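You operate a simulated robot arm through the tools that you are given. There is no shell and no other tool.

The job below is to be done with a simulated robot arm. You get a single attempt, and the scene is never put back.

## Task
Check slide 31 in the viewer and file it as the screen says.
Fine: camera arm over it, viewer on, focus till SHARP, save once; PASS goes in the green tray, HOLD in the red; arm aside and viewer off. Where these are worked on the way, their far stop is far enough and under half their travel is too little: camera arm.

It is judged by the outcome, as a careful person would: the job done as asked, and still so three seconds after it is handed in. It fails if anything else is knocked over, pushed out of place, dropped, spilled or broken.

## Robot
A 6-joint arm with a two-finger gripper, fixed in place. Base frame: the origin is at the foot of the arm, x ahead of it, y to its left, z up; the work surface is at about z = 85. Readings come in cm, degrees, newtons and seconds.
Its first joint turns from -166.0 to 166.0 degrees. Payload 3.43 kg.
The TCP is the grasp point between the finger pads, 2 cm short of the fingertips. In the tool frame z runs along the fingers and y along their closing line. The gripper opens to 19 cm. The gripper's body begins 24.8 cm behind the TCP.
Orientation is told as [roll, pitch, yaw] about the base's x, y, z axes, in that order, counted from this pose: with the fingers straight down and closing along the base's y, the tool's x points along the base's -x, its y along +y and its z along -z.

## Interface
- The arm moves only by the tool drive_tool. Its argument "moves" is a list that holds one entry, the list of rows, each a list of 7 numbers: the shift along the tool's x, y, z in units of 30 mm (1.0 is 30 mm), then the turn, a rotation vector about the tool's x, y, z in units of 8 degrees (1.0 is 8 degrees), then the closure, from 0 (fully open) to 1 (shut). In form: [[[x, y, z, ax, ay, az, fingers], ...]]. A call has 1 to 20 rows; each row shifts and turns the commanded pose from where the row before left it, along the tool's axes as they then stand. A call with a number of a shift or a turn outside -1 to 1 is refused whole. A row lasts 0.2 s, in which the tool goes at most 5 cm and 8.6 degrees; a call with a longer step from one row to the next is refused whole, and so is a gripper value outside its range. Where a pose cannot be reached the arm comes as near as it can. A force on the tool above 90 N (or 10 N above the force at the start of the call, whichever is more), or a blocked arm, ends the call early, and 0.2 s more pass. The fingers move at their own pace (about 15.3 cm/s each) and stop on an object; they squeeze with about 43 N. The grip force told is the motor's: it shows also when the fingers shut on nothing. Time passes only in rows, and 0.2 s behind the last, so rows that do not move let the fingers close. The reply holds the time, the measured pose of the TCP, the force on the tool along the base axes, the opening and the grip force, in the units named above and with some noise, with the torque about the TCP (base axes, N m) and any sound that the robot's microphone picked up.
- Cameras (640 x 400 px; columns grow to the right, rows downward): "scene" is fixed at [21.84, -50.07, 161.98]; the picture's right is [0.22, -0.97, 0.00], its down [-0.73, -0.17, -0.67] and it looks along [0.65, 0.15, -0.75] (base axes); focal length 258 px, centre (320, 200). "wrist" rides on the gripper at [7, -0.8, -28.8] in the tool frame; the picture's right is [0.12, 0.99, 0.00], its down [-0.96, 0.12, -0.25] and it looks along [-0.25, 0.03, 0.97] (tool axes); focal length 261 px, centre (320, 200). There is no depth. A picture from a camera that has moved, and an enlarged one, comes with that camera's place and axes in the base frame and with its lens.
- get_image(camera): a new picture of that camera. It takes no simulated time.
- lift_body(by): slides the trunk up (or, below 0, down) by that many cm; the arm rides with it, the base frame stays. It gives what a move gives, with no picture.
- zoom(camera, box): a new picture of the part [left, top, right, bottom] of that camera's present view, enlarged. It takes no simulated time.
- job_done(): hands the job in; it is judged then, once.

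Nothing tells you positions but the pictures and the camera data. Unless the task says otherwise, let go and move clear before handing in.

The tools are called as name(argument=value, ...) on one line, values as JSON. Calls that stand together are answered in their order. drive_tool: Moves the arm, as the interface text tells. Its arguments: {"type":"object","properties":{"moves":{"type":"array","items":{"type":"array","items":{"type":"array","items":{"type":"number"}}}}},"required":["moves"]} The other tools are called the same way: lift_body (by) slides the trunk up or down; get_image (camera) takes a picture; zoom (camera, box) takes an enlarged picture of a part of a camera's view; job_done () hands the job in.

At the start:

```text
time_s: 0.0
tcp_pos: [57.21, -19.38, 138.81]
orientation: [0.0, 0.0, 0.1]
contact_force: [0.1, -0.5, 0.6]
wrist_torque: [0.01, 0.04, 0.01]
gripper_width: 19.0
gripper_force: 0.0
trunk travel left (down, up): [-37.5, 6.5]
```

scene: 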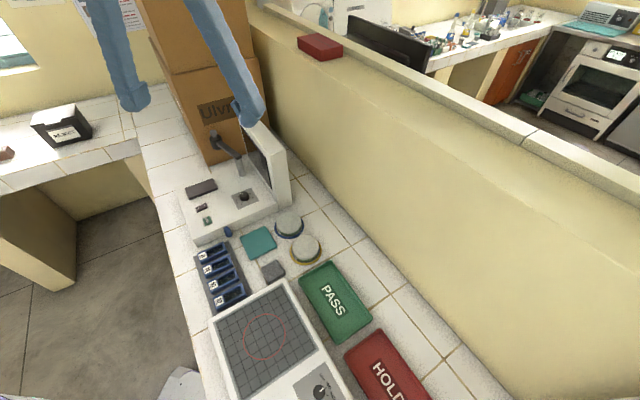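
wrist: 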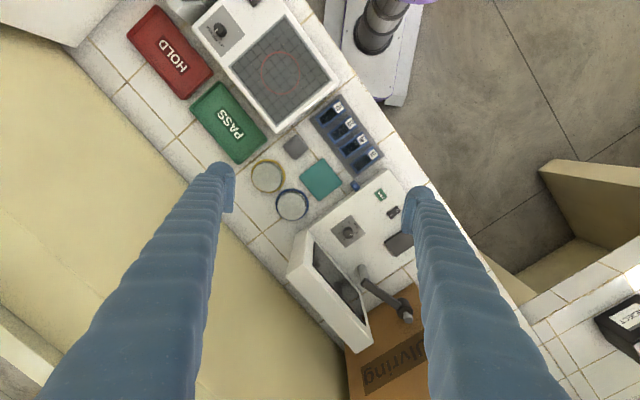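

I see a viewer console with a screen and a camera arm, a slide rack, a grid plate, and green and red trays. I'll look closer before I move anything.

zoom(camera="scene", box=[170, 110, 330, 210])

zoom(camera="scene", box=[180, 200, 340, 300])

zoom(camera="scene", box=[190, 270, 398, 400])

zoom(camera="wrist", box=[270, 80, 430, 180])

zoom(camera="wrist", box=[270, 160, 430, 260])

zoom(camera="wrist", box=[170, 0, 410, 150])

zoom(camera="wrist", box=[270, 230, 430, 330])

```text
4.00 times, centred on (250, 160) of scene
camera zoom: at [21.84, -50.07, 161.98], right [0.22, -0.97, 0.0], down [-0.73, -0.17, -0.67], along [0.65, 0.15, -0.75], focal length 1031 px, centre (600, 360)
```

zoom: 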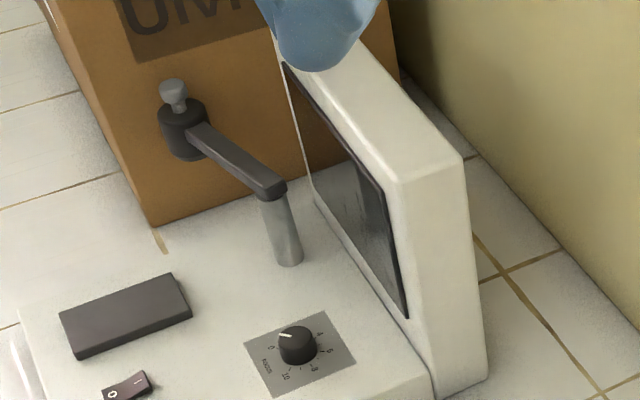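

```text
4.00 times, centred on (260, 250) of scene
camera zoom: at [21.84, -50.07, 161.98], right [0.22, -0.97, 0.0], down [-0.73, -0.17, -0.67], along [0.65, 0.15, -0.75], focal length 1031 px, centre (560, 0)
```

zoom: 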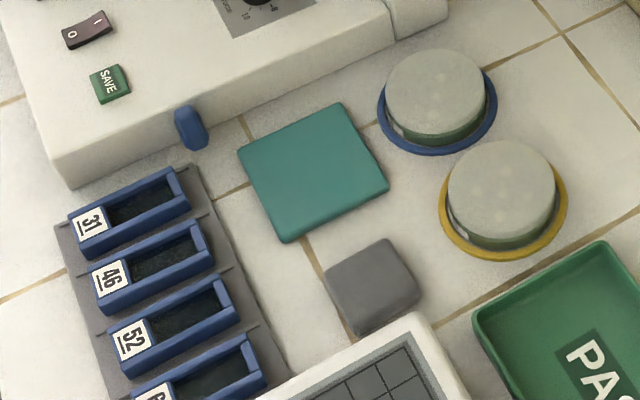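

```text
3.08 times, centred on (294, 335) of scene
camera zoom: at [21.84, -50.07, 161.98], right [0.22, -0.97, 0.0], down [-0.73, -0.17, -0.67], along [0.65, 0.15, -0.75], focal length 793 px, centre (400, -215)
```

zoom: 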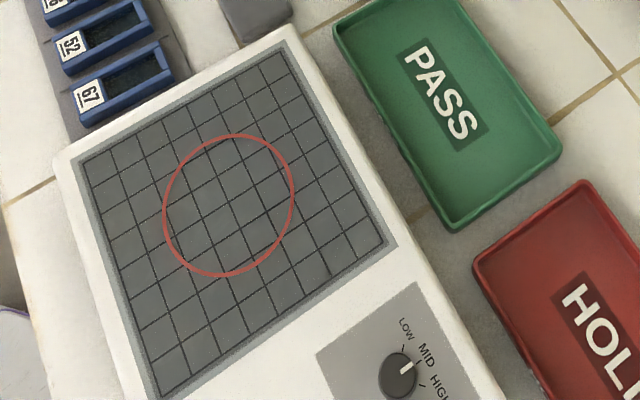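

```text
4.00 times, centred on (350, 130) of wrist
camera zoom: at [50.21, -20.16, 167.5], right [-0.12, 0.99, 0.0], down [0.96, 0.12, 0.25], along [0.25, 0.03, -0.97], focal length 1043 px, centre (200, 480)
```

zoom: 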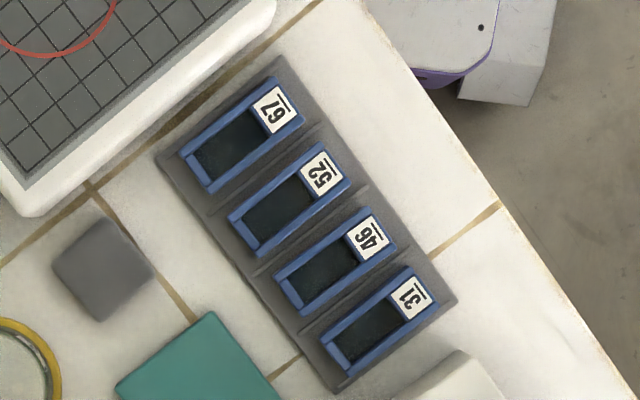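

```text
4.00 times, centred on (350, 210) of wrist
camera zoom: at [50.21, -20.16, 167.5], right [-0.12, 0.99, 0.0], down [0.96, 0.12, 0.25], along [0.25, 0.03, -0.97], focal length 1043 px, centre (200, 160)
```

zoom: 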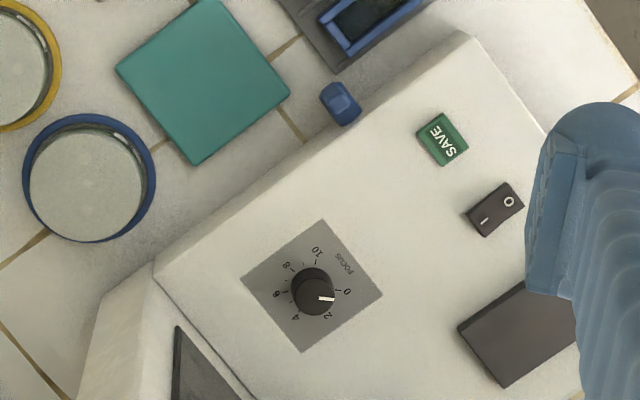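

```text
2.67 times, centred on (290, 75) of wrist
camera zoom: at [50.21, -20.16, 167.5], right [-0.12, 0.99, 0.0], down [0.96, 0.12, 0.25], along [0.25, 0.03, -0.97], focal length 695 px, centre (400, 533)
```

zoom: 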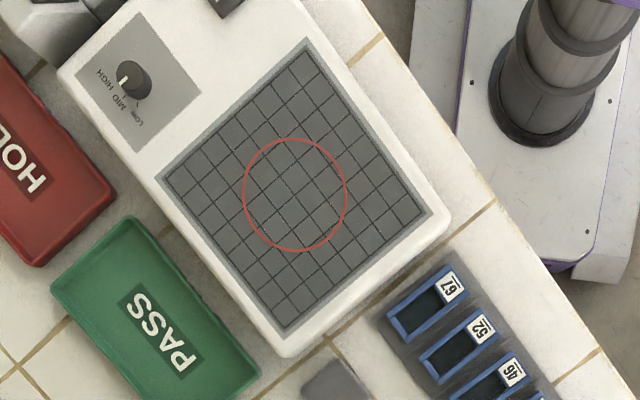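

```text
4.00 times, centred on (350, 280) of wrist
camera zoom: at [50.21, -20.16, 167.5], right [-0.12, 0.99, 0.0], down [0.96, 0.12, 0.25], along [0.25, 0.03, -0.97], focal length 1043 px, centre (200, -120)
```

zoom: 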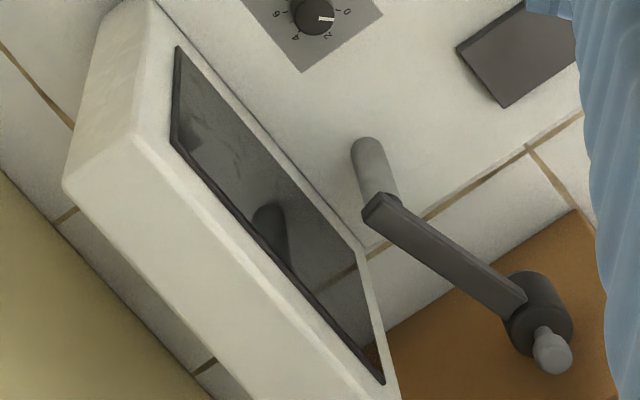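

The layout looks clear: the slide rack sits at about (57,-6), with 31 nearest the console. The console has SAVE, a rocker, the focus knob and a dark stage slab at about (80,10). The camera arm is swung back toward the cardboard boxes. I'll move the wrist camera over the console for a closer look.

drive_tool(moves=[[[-0.5, 0.95, 0.3, 0, 0, 0, 0], [-0.5, 0.95, 0.3, 0, 0, 0, 0], [-0.5, 0.95, 0.3, 0, 0, 0, 0], [-0.5, 0.95, 0.3, 0, 0, 0, 0], [-0.5, 0.95, 0.3, 0, 0, 0, 0], [-0.5, 0.95, 0.3, 0, 0, 0, 0], [0, 0.5, 0.3, 0, 0, 0, 0]]])

get_image(camera="wrist")

get_image(camera="scene")

```text
time_s: 1.6
tcp_pos: [66.07, -0.65, 132.41]
orientation: [0.0, 0.0, -0.1]
contact_force: [0.2, 0.0, 0.6]
wrist_torque: [0.02, -0.01, -0.03]
gripper_width: 19.02
gripper_force: 0.0
trunk travel left (down, up): [-37.5, 6.5]
```

```text
taken
camera wrist: at [59.07, -1.6, 161.09], right [-0.12, 0.99, 0.0], down [0.96, 0.12, 0.25], along [0.25, 0.03, -0.97], focal length 261 px, centre (320, 200)
```

wrist: 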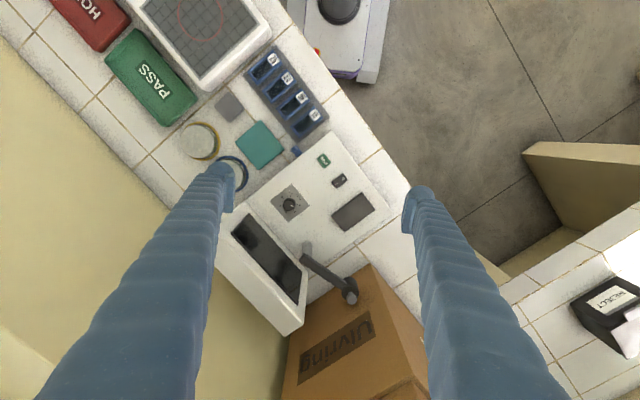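

```text
taken
```

scene: 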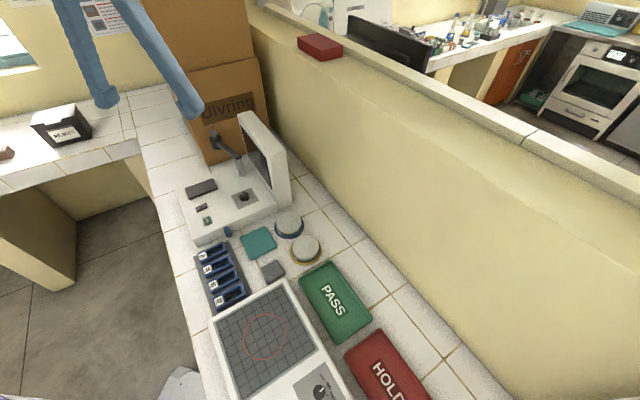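

The view is clear now. I'll zoom in on the console, rack and trays to get exact positions.

zoom(camera="wrist", box=[230, 130, 390, 230])

zoom(camera="wrist", box=[250, 220, 410, 320])

zoom(camera="wrist", box=[200, 40, 360, 140])

zoom(camera="scene", box=[185, 225, 265, 275])

zoom(camera="scene", box=[190, 100, 310, 175])

```text
4.00 times, centred on (310, 180) of wrist
camera zoom: at [59.07, -1.6, 161.09], right [-0.12, 0.99, 0.0], down [0.96, 0.12, 0.25], along [0.25, 0.03, -0.97], focal length 1043 px, centre (360, 280)
```

zoom: 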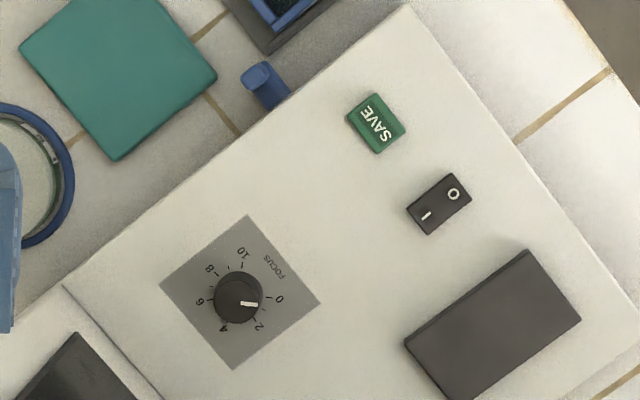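

```text
4.00 times, centred on (330, 270) of wrist
camera zoom: at [59.07, -1.6, 161.09], right [-0.12, 0.99, 0.0], down [0.96, 0.12, 0.25], along [0.25, 0.03, -0.97], focal length 1043 px, centre (280, -80)
```

zoom: 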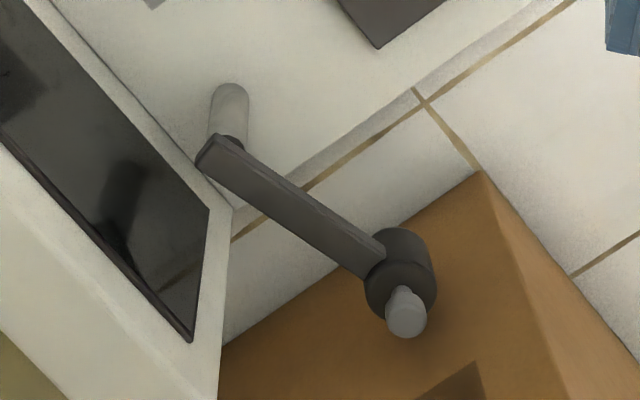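

```text
4.00 times, centred on (280, 90) of wrist
camera zoom: at [59.07, -1.6, 161.09], right [-0.12, 0.99, 0.0], down [0.96, 0.12, 0.25], along [0.25, 0.03, -0.97], focal length 1043 px, centre (480, 640)
```

zoom: 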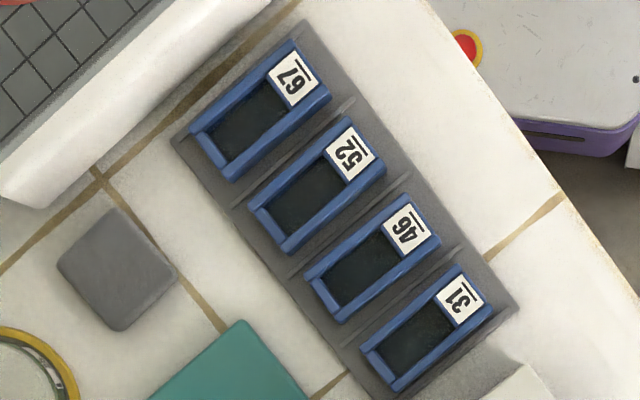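

```text
8.00 times, centred on (225, 250) of scene
camera zoom: at [21.84, -50.07, 161.98], right [0.22, -0.97, 0.0], down [-0.73, -0.17, -0.67], along [0.65, 0.15, -0.75], focal length 2062 px, centre (1080, -200)
```

zoom: 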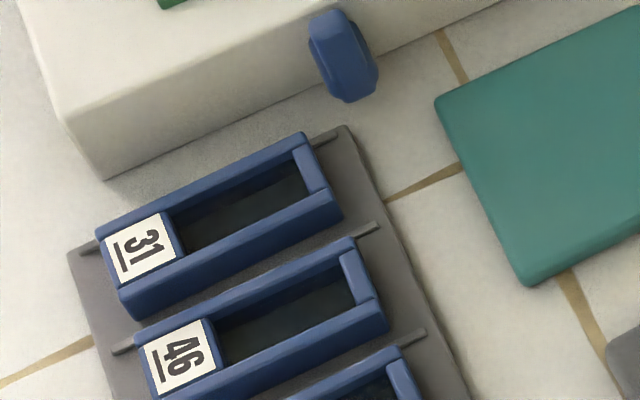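

```text
5.33 times, centred on (250, 138) of scene
camera zoom: at [21.84, -50.07, 161.98], right [0.22, -0.97, 0.0], down [-0.73, -0.17, -0.67], along [0.65, 0.15, -0.75], focal length 1374 px, centre (693, 533)
```

zoom: 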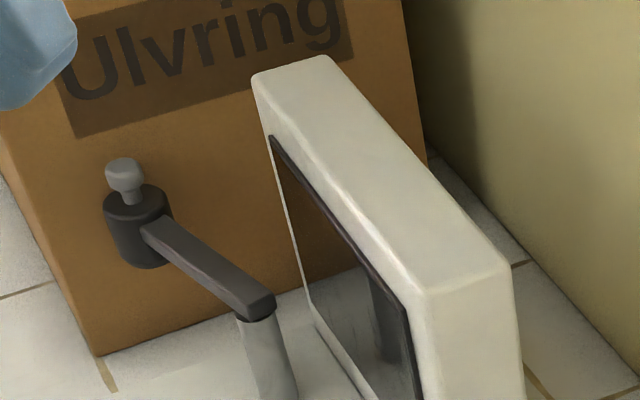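

The slide rack is at 45° and slide 31's centre is near (56.8,-5.6). The stage centre is near (80,10.5), and the camera head's knob is near (98.4,11.2,103). Before picking, I'll check the monitor's height and the trays.

zoom(camera="wrist", box=[200, 190, 360, 290])

zoom(camera="wrist", box=[200, 250, 360, 350])

zoom(camera="wrist", box=[20, 0, 260, 150])

```text
4.00 times, centred on (280, 240) of wrist
camera zoom: at [59.07, -1.6, 161.09], right [-0.12, 0.99, 0.0], down [0.96, 0.12, 0.25], along [0.25, 0.03, -0.97], focal length 1043 px, centre (480, 40)
```

zoom: 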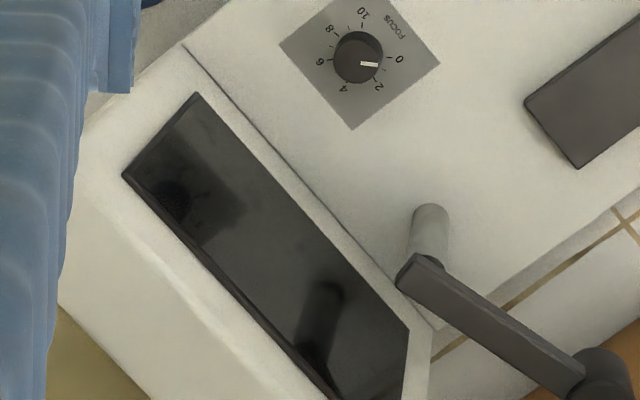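

```text
4.00 times, centred on (280, 300) of wrist
camera zoom: at [59.07, -1.6, 161.09], right [-0.12, 0.99, 0.0], down [0.96, 0.12, 0.25], along [0.25, 0.03, -0.97], focal length 1043 px, centre (480, -200)
```

zoom: 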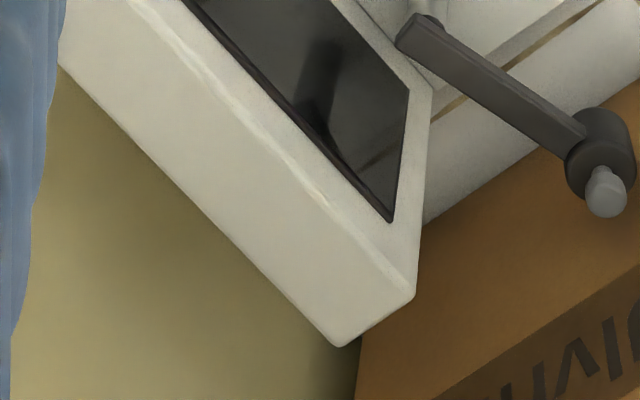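

```text
2.67 times, centred on (140, 75) of wrist
camera zoom: at [59.07, -1.6, 161.09], right [-0.12, 0.99, 0.0], down [0.96, 0.12, 0.25], along [0.25, 0.03, -0.97], focal length 695 px, centre (800, 533)
```

zoom: 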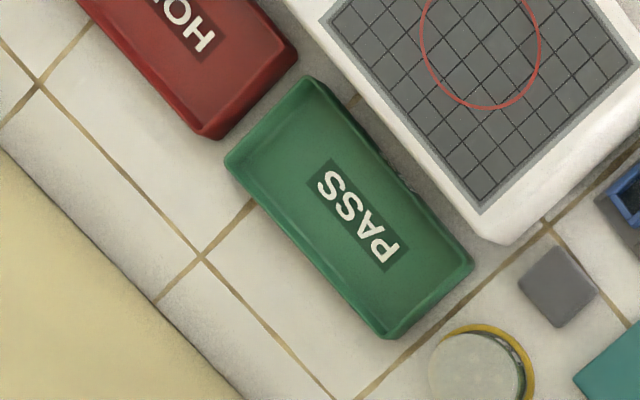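

The monitor top is at about z = 111, well below the gripper body for work at the console. Next I'll move above slide 31, with the gripper turned 45° to close along the slide's length.

drive_tool(moves=[[[0.8, -0.4375, 0.9, 0, 0, 0, 0.44], [0.8, -0.4375, 0.9, 0, 0, 0, 0.44], [0.8, -0.4375, 0.9, 0, 0, 0, 0.44], [0.8, -0.4375, 0.9, 0, 0, 0, 0.44], [0, 0, 0.9, 0, 0, -0.9375, 0.44], [0, 0, 0.9, 0, 0, -0.9375, 0.44], [0, 0, 0.9, 0, 0, -0.9375, 0.44], [0, 0, 0.9, 0, 0, -0.9375, 0.44], [0, 0, 0.9, 0, 0, -0.9375, 0.44], [0, 0, 0.9, 0, 0, -0.9375, 0.44]]])

get_image(camera="wrist")

zoom(camera="scene", box=[160, 175, 320, 275])

```text
time_s: 3.8
tcp_pos: [56.51, -5.81, 105.54]
orientation: [0.0, 0.0, 45.1]
contact_force: [0.7, 0.2, -0.1]
wrist_torque: [-0.02, 0.04, -0.03]
gripper_width: 10.62
gripper_force: 0.0
trunk travel left (down, up): [-37.5, 6.5]
```

```text
taken
camera wrist: at [52.14, -11.44, 134.26], right [-0.79, 0.62, 0.0], down [0.6, 0.76, 0.25], along [0.15, 0.19, -0.97], focal length 261 px, centre (320, 200)
```

wrist: 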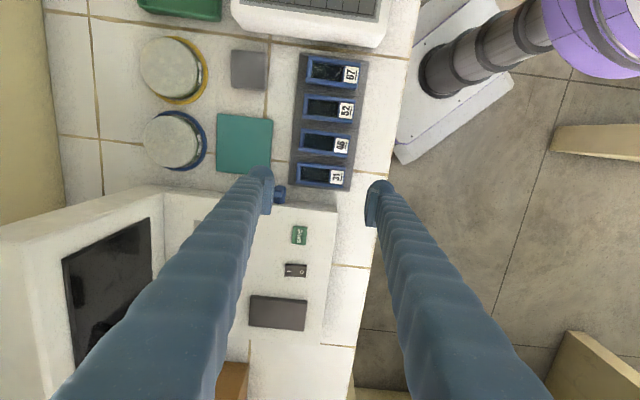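

```text
4.00 times, centred on (240, 225) of scene
camera zoom: at [21.84, -50.07, 161.98], right [0.22, -0.97, 0.0], down [-0.73, -0.17, -0.67], along [0.65, 0.15, -0.75], focal length 1031 px, centre (640, 100)
```

zoom: 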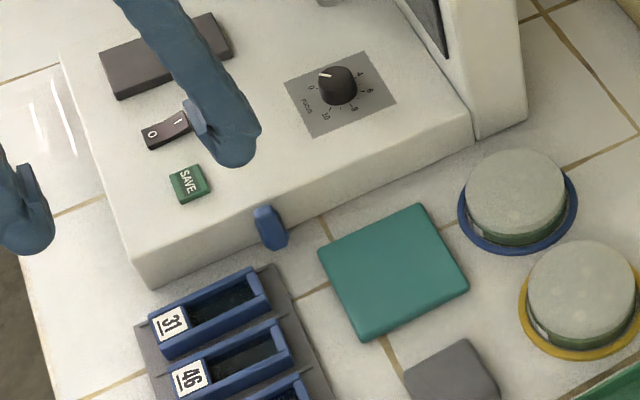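

The gripper sits above slide 31 at 45°. I'll zoom in to refine the centring and check the clearances.

zoom(camera="wrist", box=[256, 120, 384, 200])

zoom(camera="wrist", box=[240, 200, 400, 300])

```text
5.00 times, centred on (320, 160) of wrist
camera zoom: at [52.14, -11.44, 134.26], right [-0.79, 0.62, 0.0], down [0.6, 0.76, 0.25], along [0.15, 0.19, -0.97], focal length 1303 px, centre (320, 400)
```

zoom: 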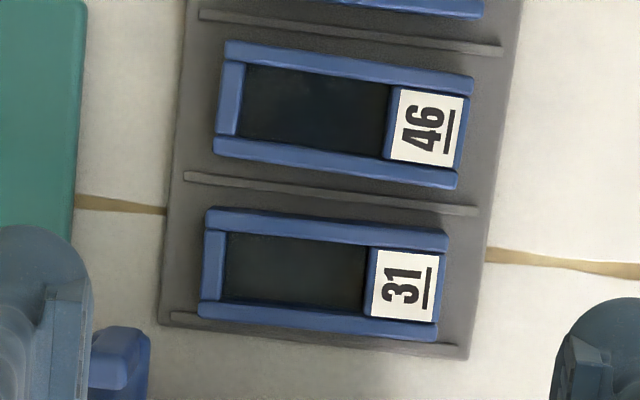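

```text
4.00 times, centred on (320, 250) of wrist
camera zoom: at [52.14, -11.44, 134.26], right [-0.79, 0.62, 0.0], down [0.6, 0.76, 0.25], along [0.15, 0.19, -0.97], focal length 1043 px, centre (320, 0)
```

zoom: 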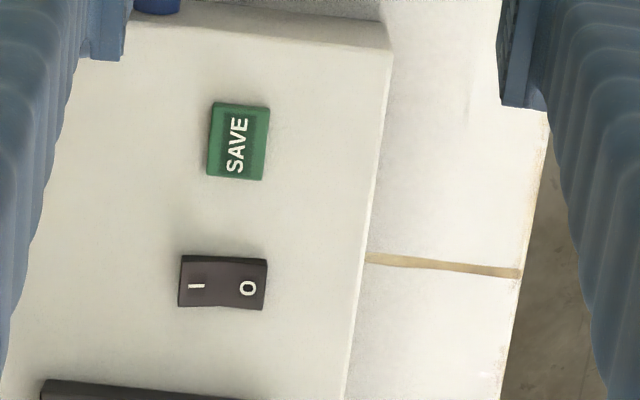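

Slide 31's centre is at about (56.6,-5.55), so the gripper is already aligned. I'll descend to just above it and check again.

drive_tool(moves=[[[0, 0, 0.8, 0, 0, 0, 0.44], [0, 0, 0.8, 0, 0, 0, 0.44], [0, 0, 0.8, 0, 0, 0, 0.44], [0, 0, 0.8, 0, 0, 0, 0.44], [0, 0, 0.8, 0, 0, 0, 0.44], [0, 0, 0.8, 0, 0, -0.1, 0.44]]])

zoom(camera="wrist", box=[240, 120, 400, 220])

zoom(camera="scene", box=[170, 210, 282, 280])

```text
time_s: 5.2
tcp_pos: [56.96, -6.11, 91.08]
orientation: [0.0, 0.0, 45.8]
contact_force: [0.1, 0.0, -0.2]
wrist_torque: [-0.08, 0.07, -0.02]
gripper_width: 10.66
gripper_force: 0.0
trunk travel left (down, up): [-37.5, 6.5]
```

```text
4.00 times, centred on (320, 170) of wrist
camera zoom: at [52.58, -11.73, 119.74], right [-0.79, 0.61, 0.0], down [0.59, 0.77, 0.25], along [0.15, 0.2, -0.97], focal length 1043 px, centre (320, 320)
```

zoom: 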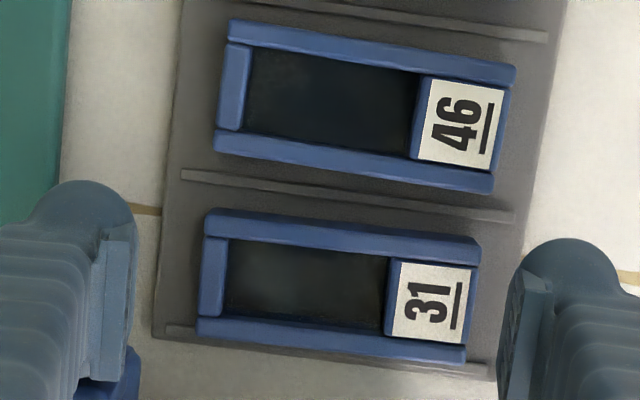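

```text
5.71 times, centred on (226, 245) of scene
camera zoom: at [21.84, -50.07, 161.98], right [0.22, -0.97, 0.0], down [-0.73, -0.17, -0.67], along [0.65, 0.15, -0.75], focal length 1472 px, centre (857, -57)
```

zoom: 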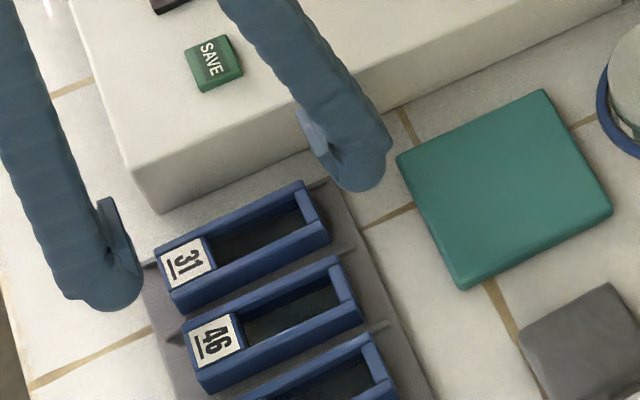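

There is a sideways drift of about 0.6 cm from the slide's centre. I'll correct it before going lower.

drive_tool(moves=[[[0.07, 0.21, 0, 0, 0, 0, 0.44], [0, 0, 0.2, 0, 0, 0, 0.44], [0, 0, 0, 0, 0, 0, 0.44]]])

zoom(camera="wrist", box=[240, 120, 400, 220])

```text
time_s: 6.0
tcp_pos: [56.16, -5.72, 90.57]
orientation: [0.0, 0.0, 45.8]
contact_force: [0.3, 0.4, -0.5]
wrist_torque: [0.07, -0.02, -0.03]
gripper_width: 10.66
gripper_force: 0.0
trunk travel left (down, up): [-37.5, 6.5]
```

```text
4.00 times, centred on (320, 170) of wrist
camera zoom: at [51.8, -11.36, 119.23], right [-0.79, 0.61, 0.0], down [0.59, 0.77, 0.25], along [0.15, 0.2, -0.97], focal length 1043 px, centre (320, 320)
```

zoom: 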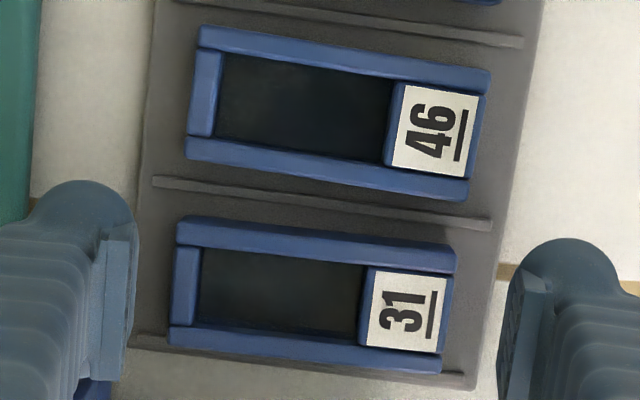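

That is centred now. I'll lower gently to grasp height, close, and check.

drive_tool(moves=[[[0, 0, 0.2, 0, 0, 0, 0.44], [0, 0, 0.2, 0, 0, 0, 0.44], [0, 0, 0.2, 0, 0, 0, 0.44], [0, 0, 0.15, 0, 0, 0, 0.44], [0, 0, 0, 0, 0, 0, 0.44]]])

zoom(camera="wrist", box=[240, 120, 400, 220])

zoom(camera="scene", box=[170, 210, 282, 280])

```text
time_s: 7.2
tcp_pos: [56.04, -5.65, 88.21]
orientation: [0.0, 0.0, 45.7]
contact_force: [0.5, -0.1, 0.4]
wrist_torque: [-0.03, -0.03, 0.01]
gripper_width: 10.67
gripper_force: 0.1
trunk travel left (down, up): [-37.5, 6.5]
```

```text
4.00 times, centred on (320, 170) of wrist
camera zoom: at [51.74, -11.39, 116.97], right [-0.79, 0.61, 0.0], down [0.59, 0.77, 0.25], along [0.15, 0.2, -0.97], focal length 1043 px, centre (320, 320)
```

zoom: 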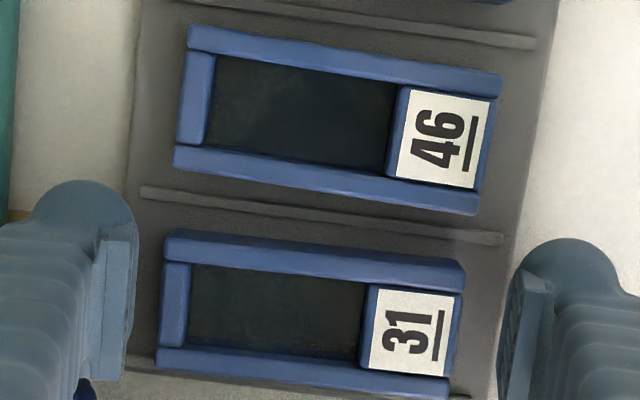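

```text
5.71 times, centred on (226, 245) of scene
camera zoom: at [21.84, -50.07, 161.98], right [0.22, -0.97, 0.0], down [-0.73, -0.17, -0.67], along [0.65, 0.15, -0.75], focal length 1472 px, centre (857, -57)
```

zoom: 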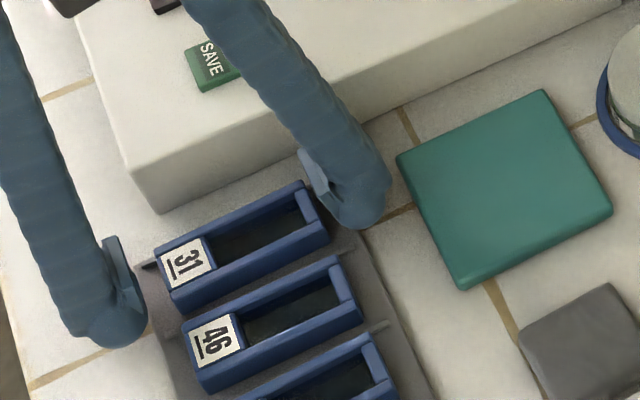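

The tips sit beside the slide ends with no contact force. I'll close.

drive_tool(moves=[[[0, 0, 0, 0, 0, 0, 0.55], [0, 0, 0, 0, 0, 0, 0.6], [0, 0, 0, 0, 0, 0, 0.65], [0, 0, 0, 0, 0, 0, 0.65]]])

zoom(camera="wrist", box=[240, 120, 400, 220])

zoom(camera="scene", box=[170, 210, 282, 280])

```text
time_s: 8.2
tcp_pos: [55.95, -5.68, 88.26]
orientation: [0.0, 0.0, 45.8]
contact_force: [1.9, -0.7, 1.6]
wrist_torque: [-0.04, -0.02, -0.01]
gripper_width: 8.63
gripper_force: 42.8
trunk travel left (down, up): [-37.5, 6.5]
```

```text
4.00 times, centred on (320, 170) of wrist
camera zoom: at [51.75, -11.38, 116.98], right [-0.79, 0.61, 0.0], down [0.59, 0.77, 0.25], along [0.15, 0.2, -0.97], focal length 1043 px, centre (320, 320)
```

zoom: 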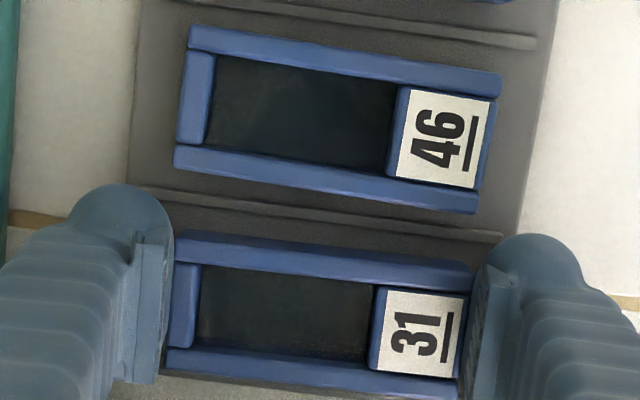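

```text
5.71 times, centred on (226, 245) of scene
camera zoom: at [21.84, -50.07, 161.98], right [0.22, -0.97, 0.0], down [-0.73, -0.17, -0.67], along [0.65, 0.15, -0.75], focal length 1472 px, centre (857, -57)
```

zoom: 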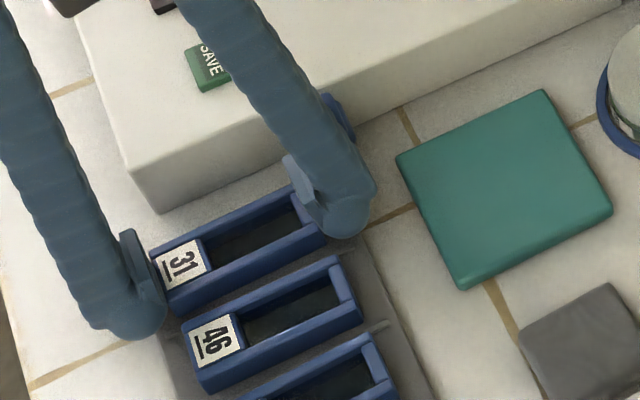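

The slide is gripped at 8.6 cm. I'll lift straight up.

drive_tool(moves=[[[0, 0, -0.2, 0, 0, 0, 0.65], [0, 0, -0.4, 0, 0, 0, 0.65], [0, 0, -0.7, 0, 0, 0, 0.65], [0, 0, -0.8, 0, 0, 0, 0.65], [0, 0, -0.8, 0, 0, 0, 0.65], [0, 0, -0.8, 0, 0, 0, 0.65], [0, 0, -0.8, 0, 0, 0, 0.65]]])

get_image(camera="wrist")

get_image(camera="scene")

```text
time_s: 9.8
tcp_pos: [55.95, -5.8, 101.81]
orientation: [-0.1, 0.0, 45.7]
contact_force: [-0.5, 0.2, -0.9]
wrist_torque: [0.0, -0.08, 0.0]
gripper_width: 8.64
gripper_force: 43.0
trunk travel left (down, up): [-37.5, 6.5]
```

```text
taken
camera wrist: at [51.66, -11.43, 130.47], right [-0.79, 0.61, 0.0], down [0.59, 0.77, 0.25], along [0.15, 0.2, -0.97], focal length 261 px, centre (320, 200)
```

wrist: 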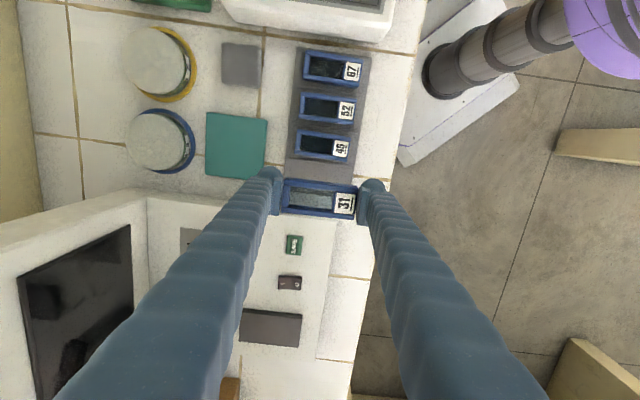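

```text
taken
```

scene: 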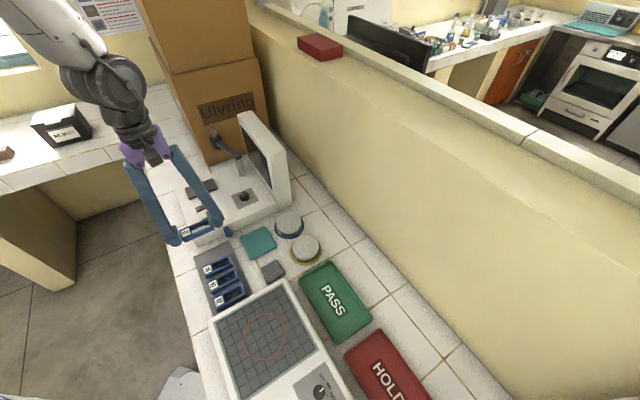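

Slide 31 is held and clear of the rack. I'll carry it over the stage and then look.

drive_tool(moves=[[[-0.86, -0.177, 0, 0, 0, 0, 0.65], [-0.86, -0.177, 0, 0, 0, 0, 0.65], [-0.86, -0.177, 0, 0, 0, 0, 0.65], [-0.86, -0.177, 0, 0, 0, 0, 0.65], [-0.86, -0.177, 0, 0, 0, 0, 0.65], [-0.86, -0.177, 0, 0, 0, 0, 0.65], [-0.86, -0.177, 0, 0, 0, 0, 0.65], [-0.86, -0.177, 0, 0, 0, 0, 0.65], [-0.86, -0.177, 0, 0, 0, 0, 0.65], [-0.86, -0.177, 0, 0, 0, 0, 0.65], [-0.7, -0.177, 0, 0, 0, 0, 0.65]]])

get_image(camera="wrist")

get_image(camera="scene")

```text
time_s: 12.2
tcp_pos: [79.76, 10.3, 101.53]
orientation: [0.2, 0.1, 45.8]
contact_force: [0.6, -0.5, -1.2]
wrist_torque: [0.02, 0.05, -0.02]
gripper_width: 8.64
gripper_force: 43.2
trunk travel left (down, up): [-37.5, 6.5]
```

```text
taken
camera wrist: at [75.42, 4.74, 130.34], right [-0.79, 0.61, 0.0], down [0.59, 0.77, 0.25], along [0.15, 0.2, -0.97], focal length 261 px, centre (320, 200)
```

wrist: 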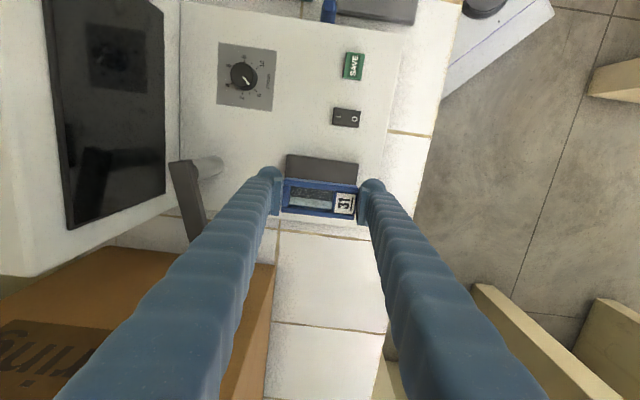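

```text
taken
```

scene: 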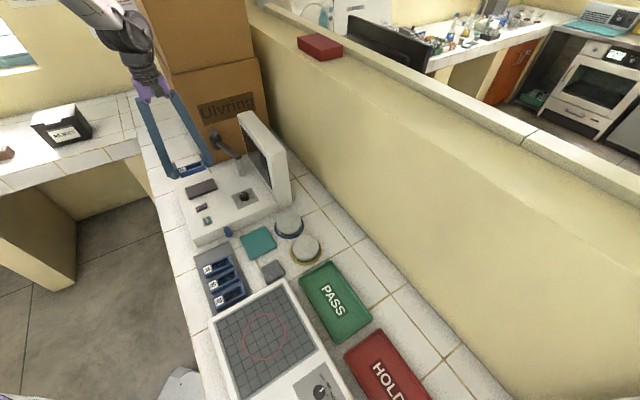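

The slide is hovering near the stage. I'll zoom in to work out the alignment.

zoom(camera="wrist", box=[240, 120, 400, 220])

zoom(camera="scene", box=[130, 130, 258, 210])

zoom(camera="wrist", box=[140, 130, 268, 210])

```text
4.00 times, centred on (320, 170) of wrist
camera zoom: at [75.42, 4.74, 130.34], right [-0.79, 0.61, 0.0], down [0.59, 0.77, 0.25], along [0.15, 0.2, -0.97], focal length 1043 px, centre (320, 320)
```

zoom: 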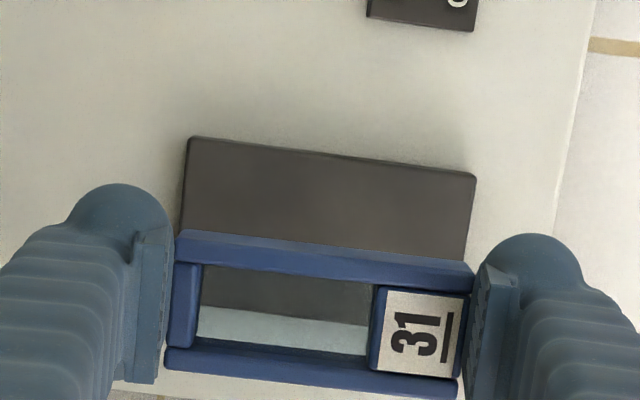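

```text
5.00 times, centred on (194, 170) of scene
camera zoom: at [21.84, -50.07, 161.98], right [0.22, -0.97, 0.0], down [-0.73, -0.17, -0.67], along [0.65, 0.15, -0.75], focal length 1288 px, centre (950, 350)
```

zoom: 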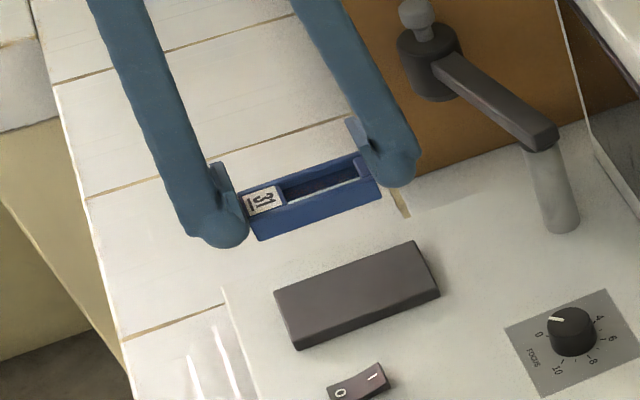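

```text
5.00 times, centred on (204, 170) of wrist
camera zoom: at [75.42, 4.74, 130.34], right [-0.79, 0.61, 0.0], down [0.59, 0.77, 0.25], along [0.15, 0.2, -0.97], focal length 1303 px, centre (900, 350)
```

zoom: 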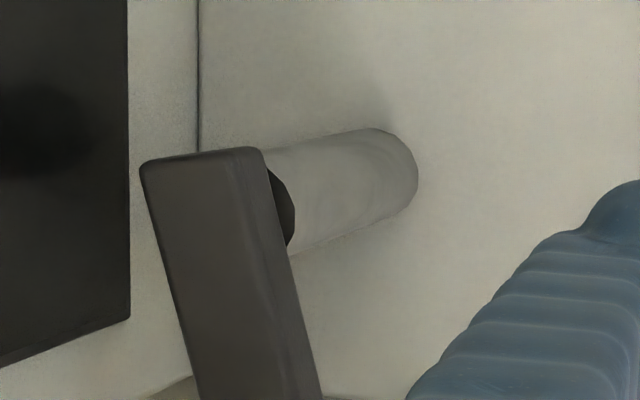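

The stage centre is about (79.7,10.45) and the slide is within 0.3 cm of it. I'll nudge it and lower, then feel for contact.

drive_tool(moves=[[[0.1, 0, 0.5, 0, 0, 0, 0.65], [0, 0, 0.7, 0, 0, 0, 0.65], [0, 0, 0.7, 0, 0, 0, 0.65], [0, 0, 0.5, 0, 0, 0, 0.65], [0, 0, 0.2, 0, 0, 0, 0.65], [0, 0, 0, 0, 0, 0, 0.65]]])

zoom(camera="scene", box=[150, 150, 262, 220])

zoom(camera="wrist", box=[240, 120, 400, 220])

```text
time_s: 13.6
tcp_pos: [79.59, 10.01, 94.04]
orientation: [0.0, 0.0, 45.8]
contact_force: [-1.3, -0.8, -0.8]
wrist_torque: [-0.06, 0.01, 0.02]
gripper_width: 8.64
gripper_force: 43.0
trunk travel left (down, up): [-37.5, 6.5]
```

```text
5.71 times, centred on (206, 185) of scene
camera zoom: at [21.84, -50.07, 161.98], right [0.22, -0.97, 0.0], down [-0.73, -0.17, -0.67], along [0.65, 0.15, -0.75], focal length 1472 px, centre (971, 286)
```

zoom: 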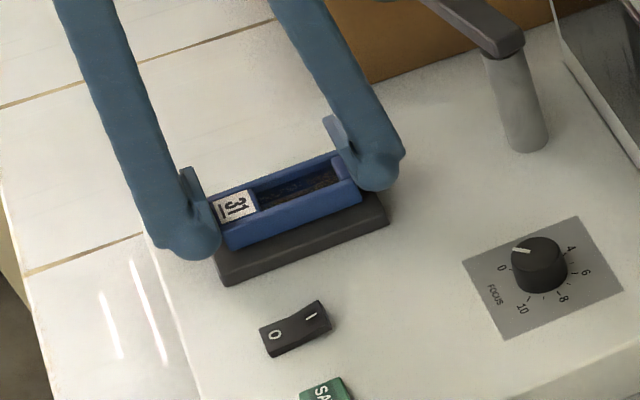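

```text
4.00 times, centred on (320, 170) of wrist
camera zoom: at [75.15, 4.41, 122.61], right [-0.79, 0.61, 0.0], down [0.59, 0.77, 0.25], along [0.15, 0.2, -0.97], focal length 1043 px, centre (320, 320)
```

zoom: 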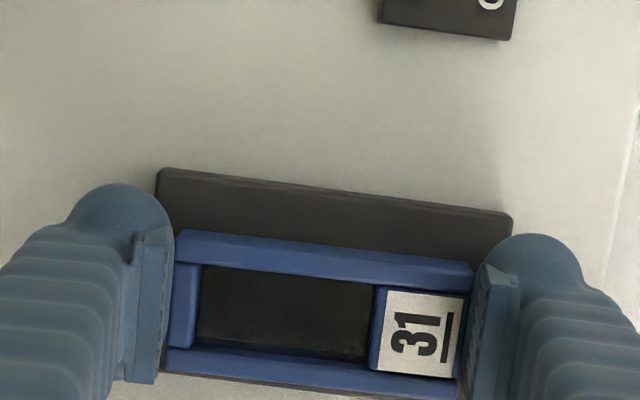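

It is aligned about 1–2 cm above the stage. I'll lower in small steps and watch the force.

drive_tool(moves=[[[0, 0, 0.12, 0, 0, 0, 0.65], [0, 0, 0.12, 0, 0, 0, 0.65], [0, 0, 0.08, 0, 0, 0, 0.65], [0, 0, 0, 0, 0, 0, 0.65]]])

zoom(camera="scene", box=[150, 150, 262, 220])

```text
time_s: 14.6
tcp_pos: [79.59, 10.08, 93.42]
orientation: [-0.1, -0.2, 45.8]
contact_force: [0.3, 1.0, 41.2]
wrist_torque: [0.08, 0.01, 0.01]
gripper_width: 8.62
gripper_force: 43.1
trunk travel left (down, up): [-37.5, 6.5]
```

```text
5.71 times, centred on (206, 185) of scene
camera zoom: at [21.84, -50.07, 161.98], right [0.22, -0.97, 0.0], down [-0.73, -0.17, -0.67], along [0.65, 0.15, -0.75], focal length 1472 px, centre (971, 286)
```

zoom: 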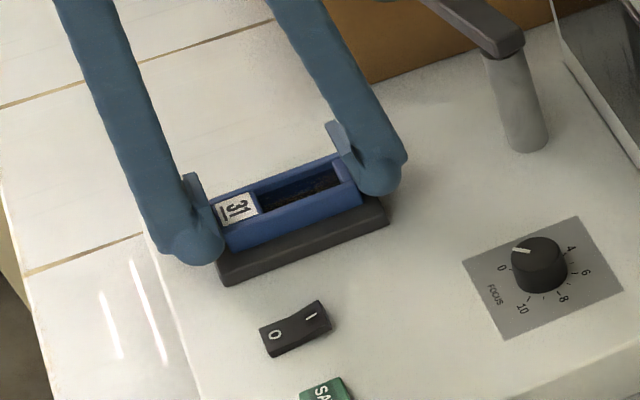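

Contact came at z≈93.4 with 41 N. I'll ease off and then release.

drive_tool(moves=[[[0, 0, -0.1, 0, 0, 0, 0.65], [0, 0, 0, 0, 0, 0, 0.65]]])

```text
time_s: 15.2
tcp_pos: [79.5, 10.05, 93.34]
orientation: [0.0, 0.0, 45.8]
contact_force: [7.0, -0.3, 23.2]
wrist_torque: [-0.25, -0.56, 0.12]
gripper_width: 8.63
gripper_force: 42.8
trunk travel left (down, up): [-37.5, 6.5]
```

drive_tool(moves=[[[0, 0, -0.06, 0, 0, 0, 0.65], [0, 0, 0, 0, 0, 0, 0.65]]])

```text
time_s: 15.8
tcp_pos: [79.42, 10.05, 93.32]
orientation: [0.2, 0.3, 45.9]
contact_force: [0.9, -2.3, 6.3]
wrist_torque: [-0.15, -0.3, -0.02]
gripper_width: 8.66
gripper_force: 42.9
trunk travel left (down, up): [-37.5, 6.5]
```

The force is nearly nil, so I'll open and rise.

drive_tool(moves=[[[0, 0, 0, 0, 0, 0, 0.5], [0, 0, 0, 0, 0, 0, 0.44], [0, 0, 0, 0, 0, 0, 0.44], [0, 0, -0.3, 0, 0, 0, 0.44], [0, 0, -0.8, 0, 0, 0, 0.44], [0, 0, -0.9, 0, 0, 0, 0.44], [0, 0, -0.9, 0, 0, 0, 0.44], [0, 0, -0.9, 0, 0, 0, 0.44]]])

zoom(camera="scene", box=[150, 150, 262, 220])

get_image(camera="wrist")

```text
time_s: 17.6
tcp_pos: [79.67, 10.11, 104.86]
orientation: [0.0, -0.1, 45.8]
contact_force: [-0.6, 1.0, 0.3]
wrist_torque: [0.02, -0.06, 0.04]
gripper_width: 10.63
gripper_force: 0.1
trunk travel left (down, up): [-37.5, 6.5]
```

```text
5.71 times, centred on (206, 185) of scene
camera zoom: at [21.84, -50.07, 161.98], right [0.22, -0.97, 0.0], down [-0.73, -0.17, -0.67], along [0.65, 0.15, -0.75], focal length 1472 px, centre (971, 286)
```

zoom: 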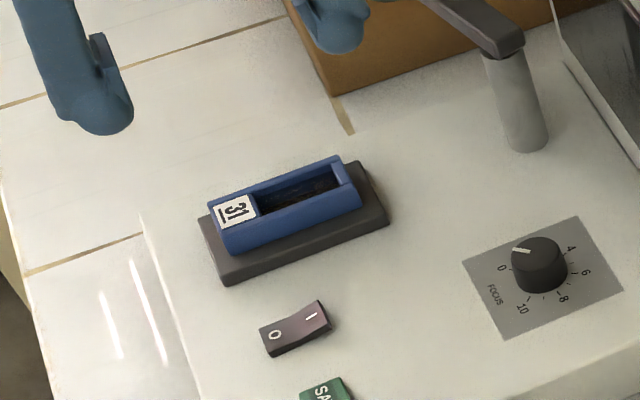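

```text
taken
camera wrist: at [75.32, 4.43, 133.6], right [-0.79, 0.61, 0.0], down [0.59, 0.77, 0.25], along [0.15, 0.2, -0.97], focal length 261 px, centre (320, 200)
```

wrist: 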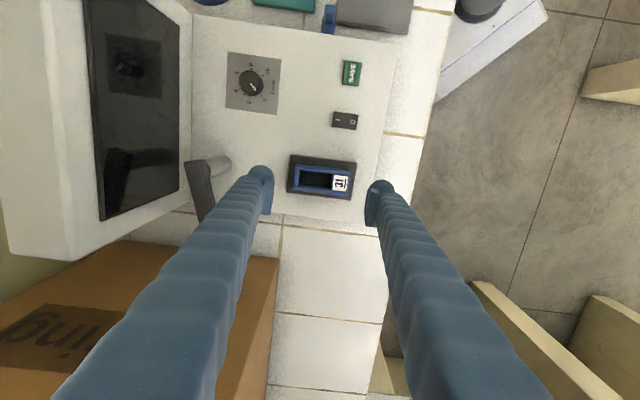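

Slide 31 sits squarely on the stage. Next is the camera arm. I'll rise, tilt the tool about 25° so the wrist stays clear of the boxes, and move to a spot just before the head's grip knob.

drive_tool(moves=[[[0, 0, -0.9, 0, 0, 0, 0.55], [0, 0, -0.9, 0, 0, 0, 0.63], [0, 0, -0.9, 0, 0, 0, 0.63], [0, 0, 0, 0, -0.78, 0, 0.63], [0, 0, 0, 0, -0.78, 0, 0.63], [0, 0, 0, 0, -0.78, 0, 0.63], [0, 0, 0, 0, -0.78, 0, 0.63]]])

get_image(camera="wrist")

get_image(camera="scene")

```text
time_s: 19.2
tcp_pos: [79.53, 9.97, 112.95]
orientation: [0.0, -25.0, 45.7]
contact_force: [0.5, -0.3, 1.1]
wrist_torque: [0.08, 0.01, 0.03]
gripper_width: 7.02
gripper_force: 0.0
trunk travel left (down, up): [-37.5, 6.5]
```

```text
taken
camera wrist: at [67.1, -3.98, 136.04], right [-0.79, 0.62, -0.05], down [0.45, 0.63, 0.63], along [0.42, 0.47, -0.77], focal length 261 px, centre (320, 200)
```

wrist: 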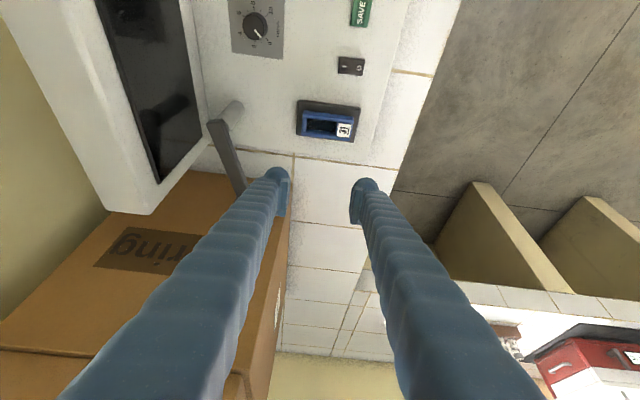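

```text
taken
```

scene: 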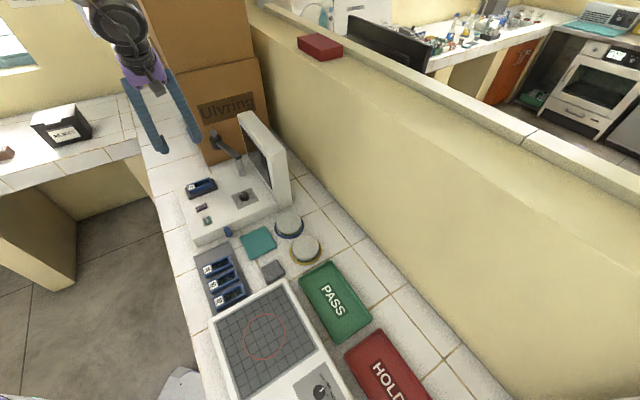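

The tilt is as intended. I'll move to the pre-grasp position near the head's knob.

drive_tool(moves=[[[-0.475, -0.7, 0.467, 0, 0, 0, 0.63], [-0.475, -0.7, 0.467, 0, 0, 0, 0.63], [-0.475, -0.7, 0.467, 0, 0, 0, 0.63], [-0.475, -0.7, 0.4, 0, 0, 0, 0.63], [-0.475, -0.7, 0.2, 0, 0, 0, 0.63]]])

get_image(camera="wrist")

zoom(camera="scene", box=[150, 60, 310, 160])

```text
time_s: 20.4
tcp_pos: [93.7, 8.96, 110.37]
orientation: [0.1, -24.9, 45.8]
contact_force: [-0.5, 1.1, -0.3]
wrist_torque: [-0.01, 0.06, 0.01]
gripper_width: 7.03
gripper_force: 0.1
trunk travel left (down, up): [-37.5, 6.5]
```

```text
taken
camera wrist: at [81.29, -4.89, 133.45], right [-0.79, 0.61, -0.05], down [0.45, 0.63, 0.63], along [0.42, 0.47, -0.78], focal length 261 px, centre (320, 200)
```

wrist: 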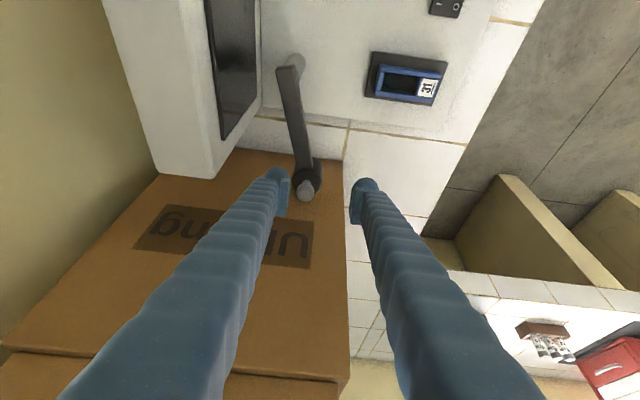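

```text
4.00 times, centred on (230, 110) of scene
camera zoom: at [21.84, -50.07, 161.98], right [0.22, -0.97, 0.0], down [-0.73, -0.17, -0.67], along [0.65, 0.15, -0.75], focal length 1031 px, centre (680, 560)
```

zoom: 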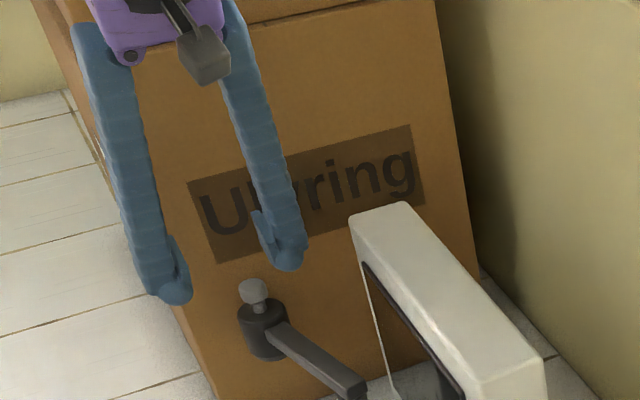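

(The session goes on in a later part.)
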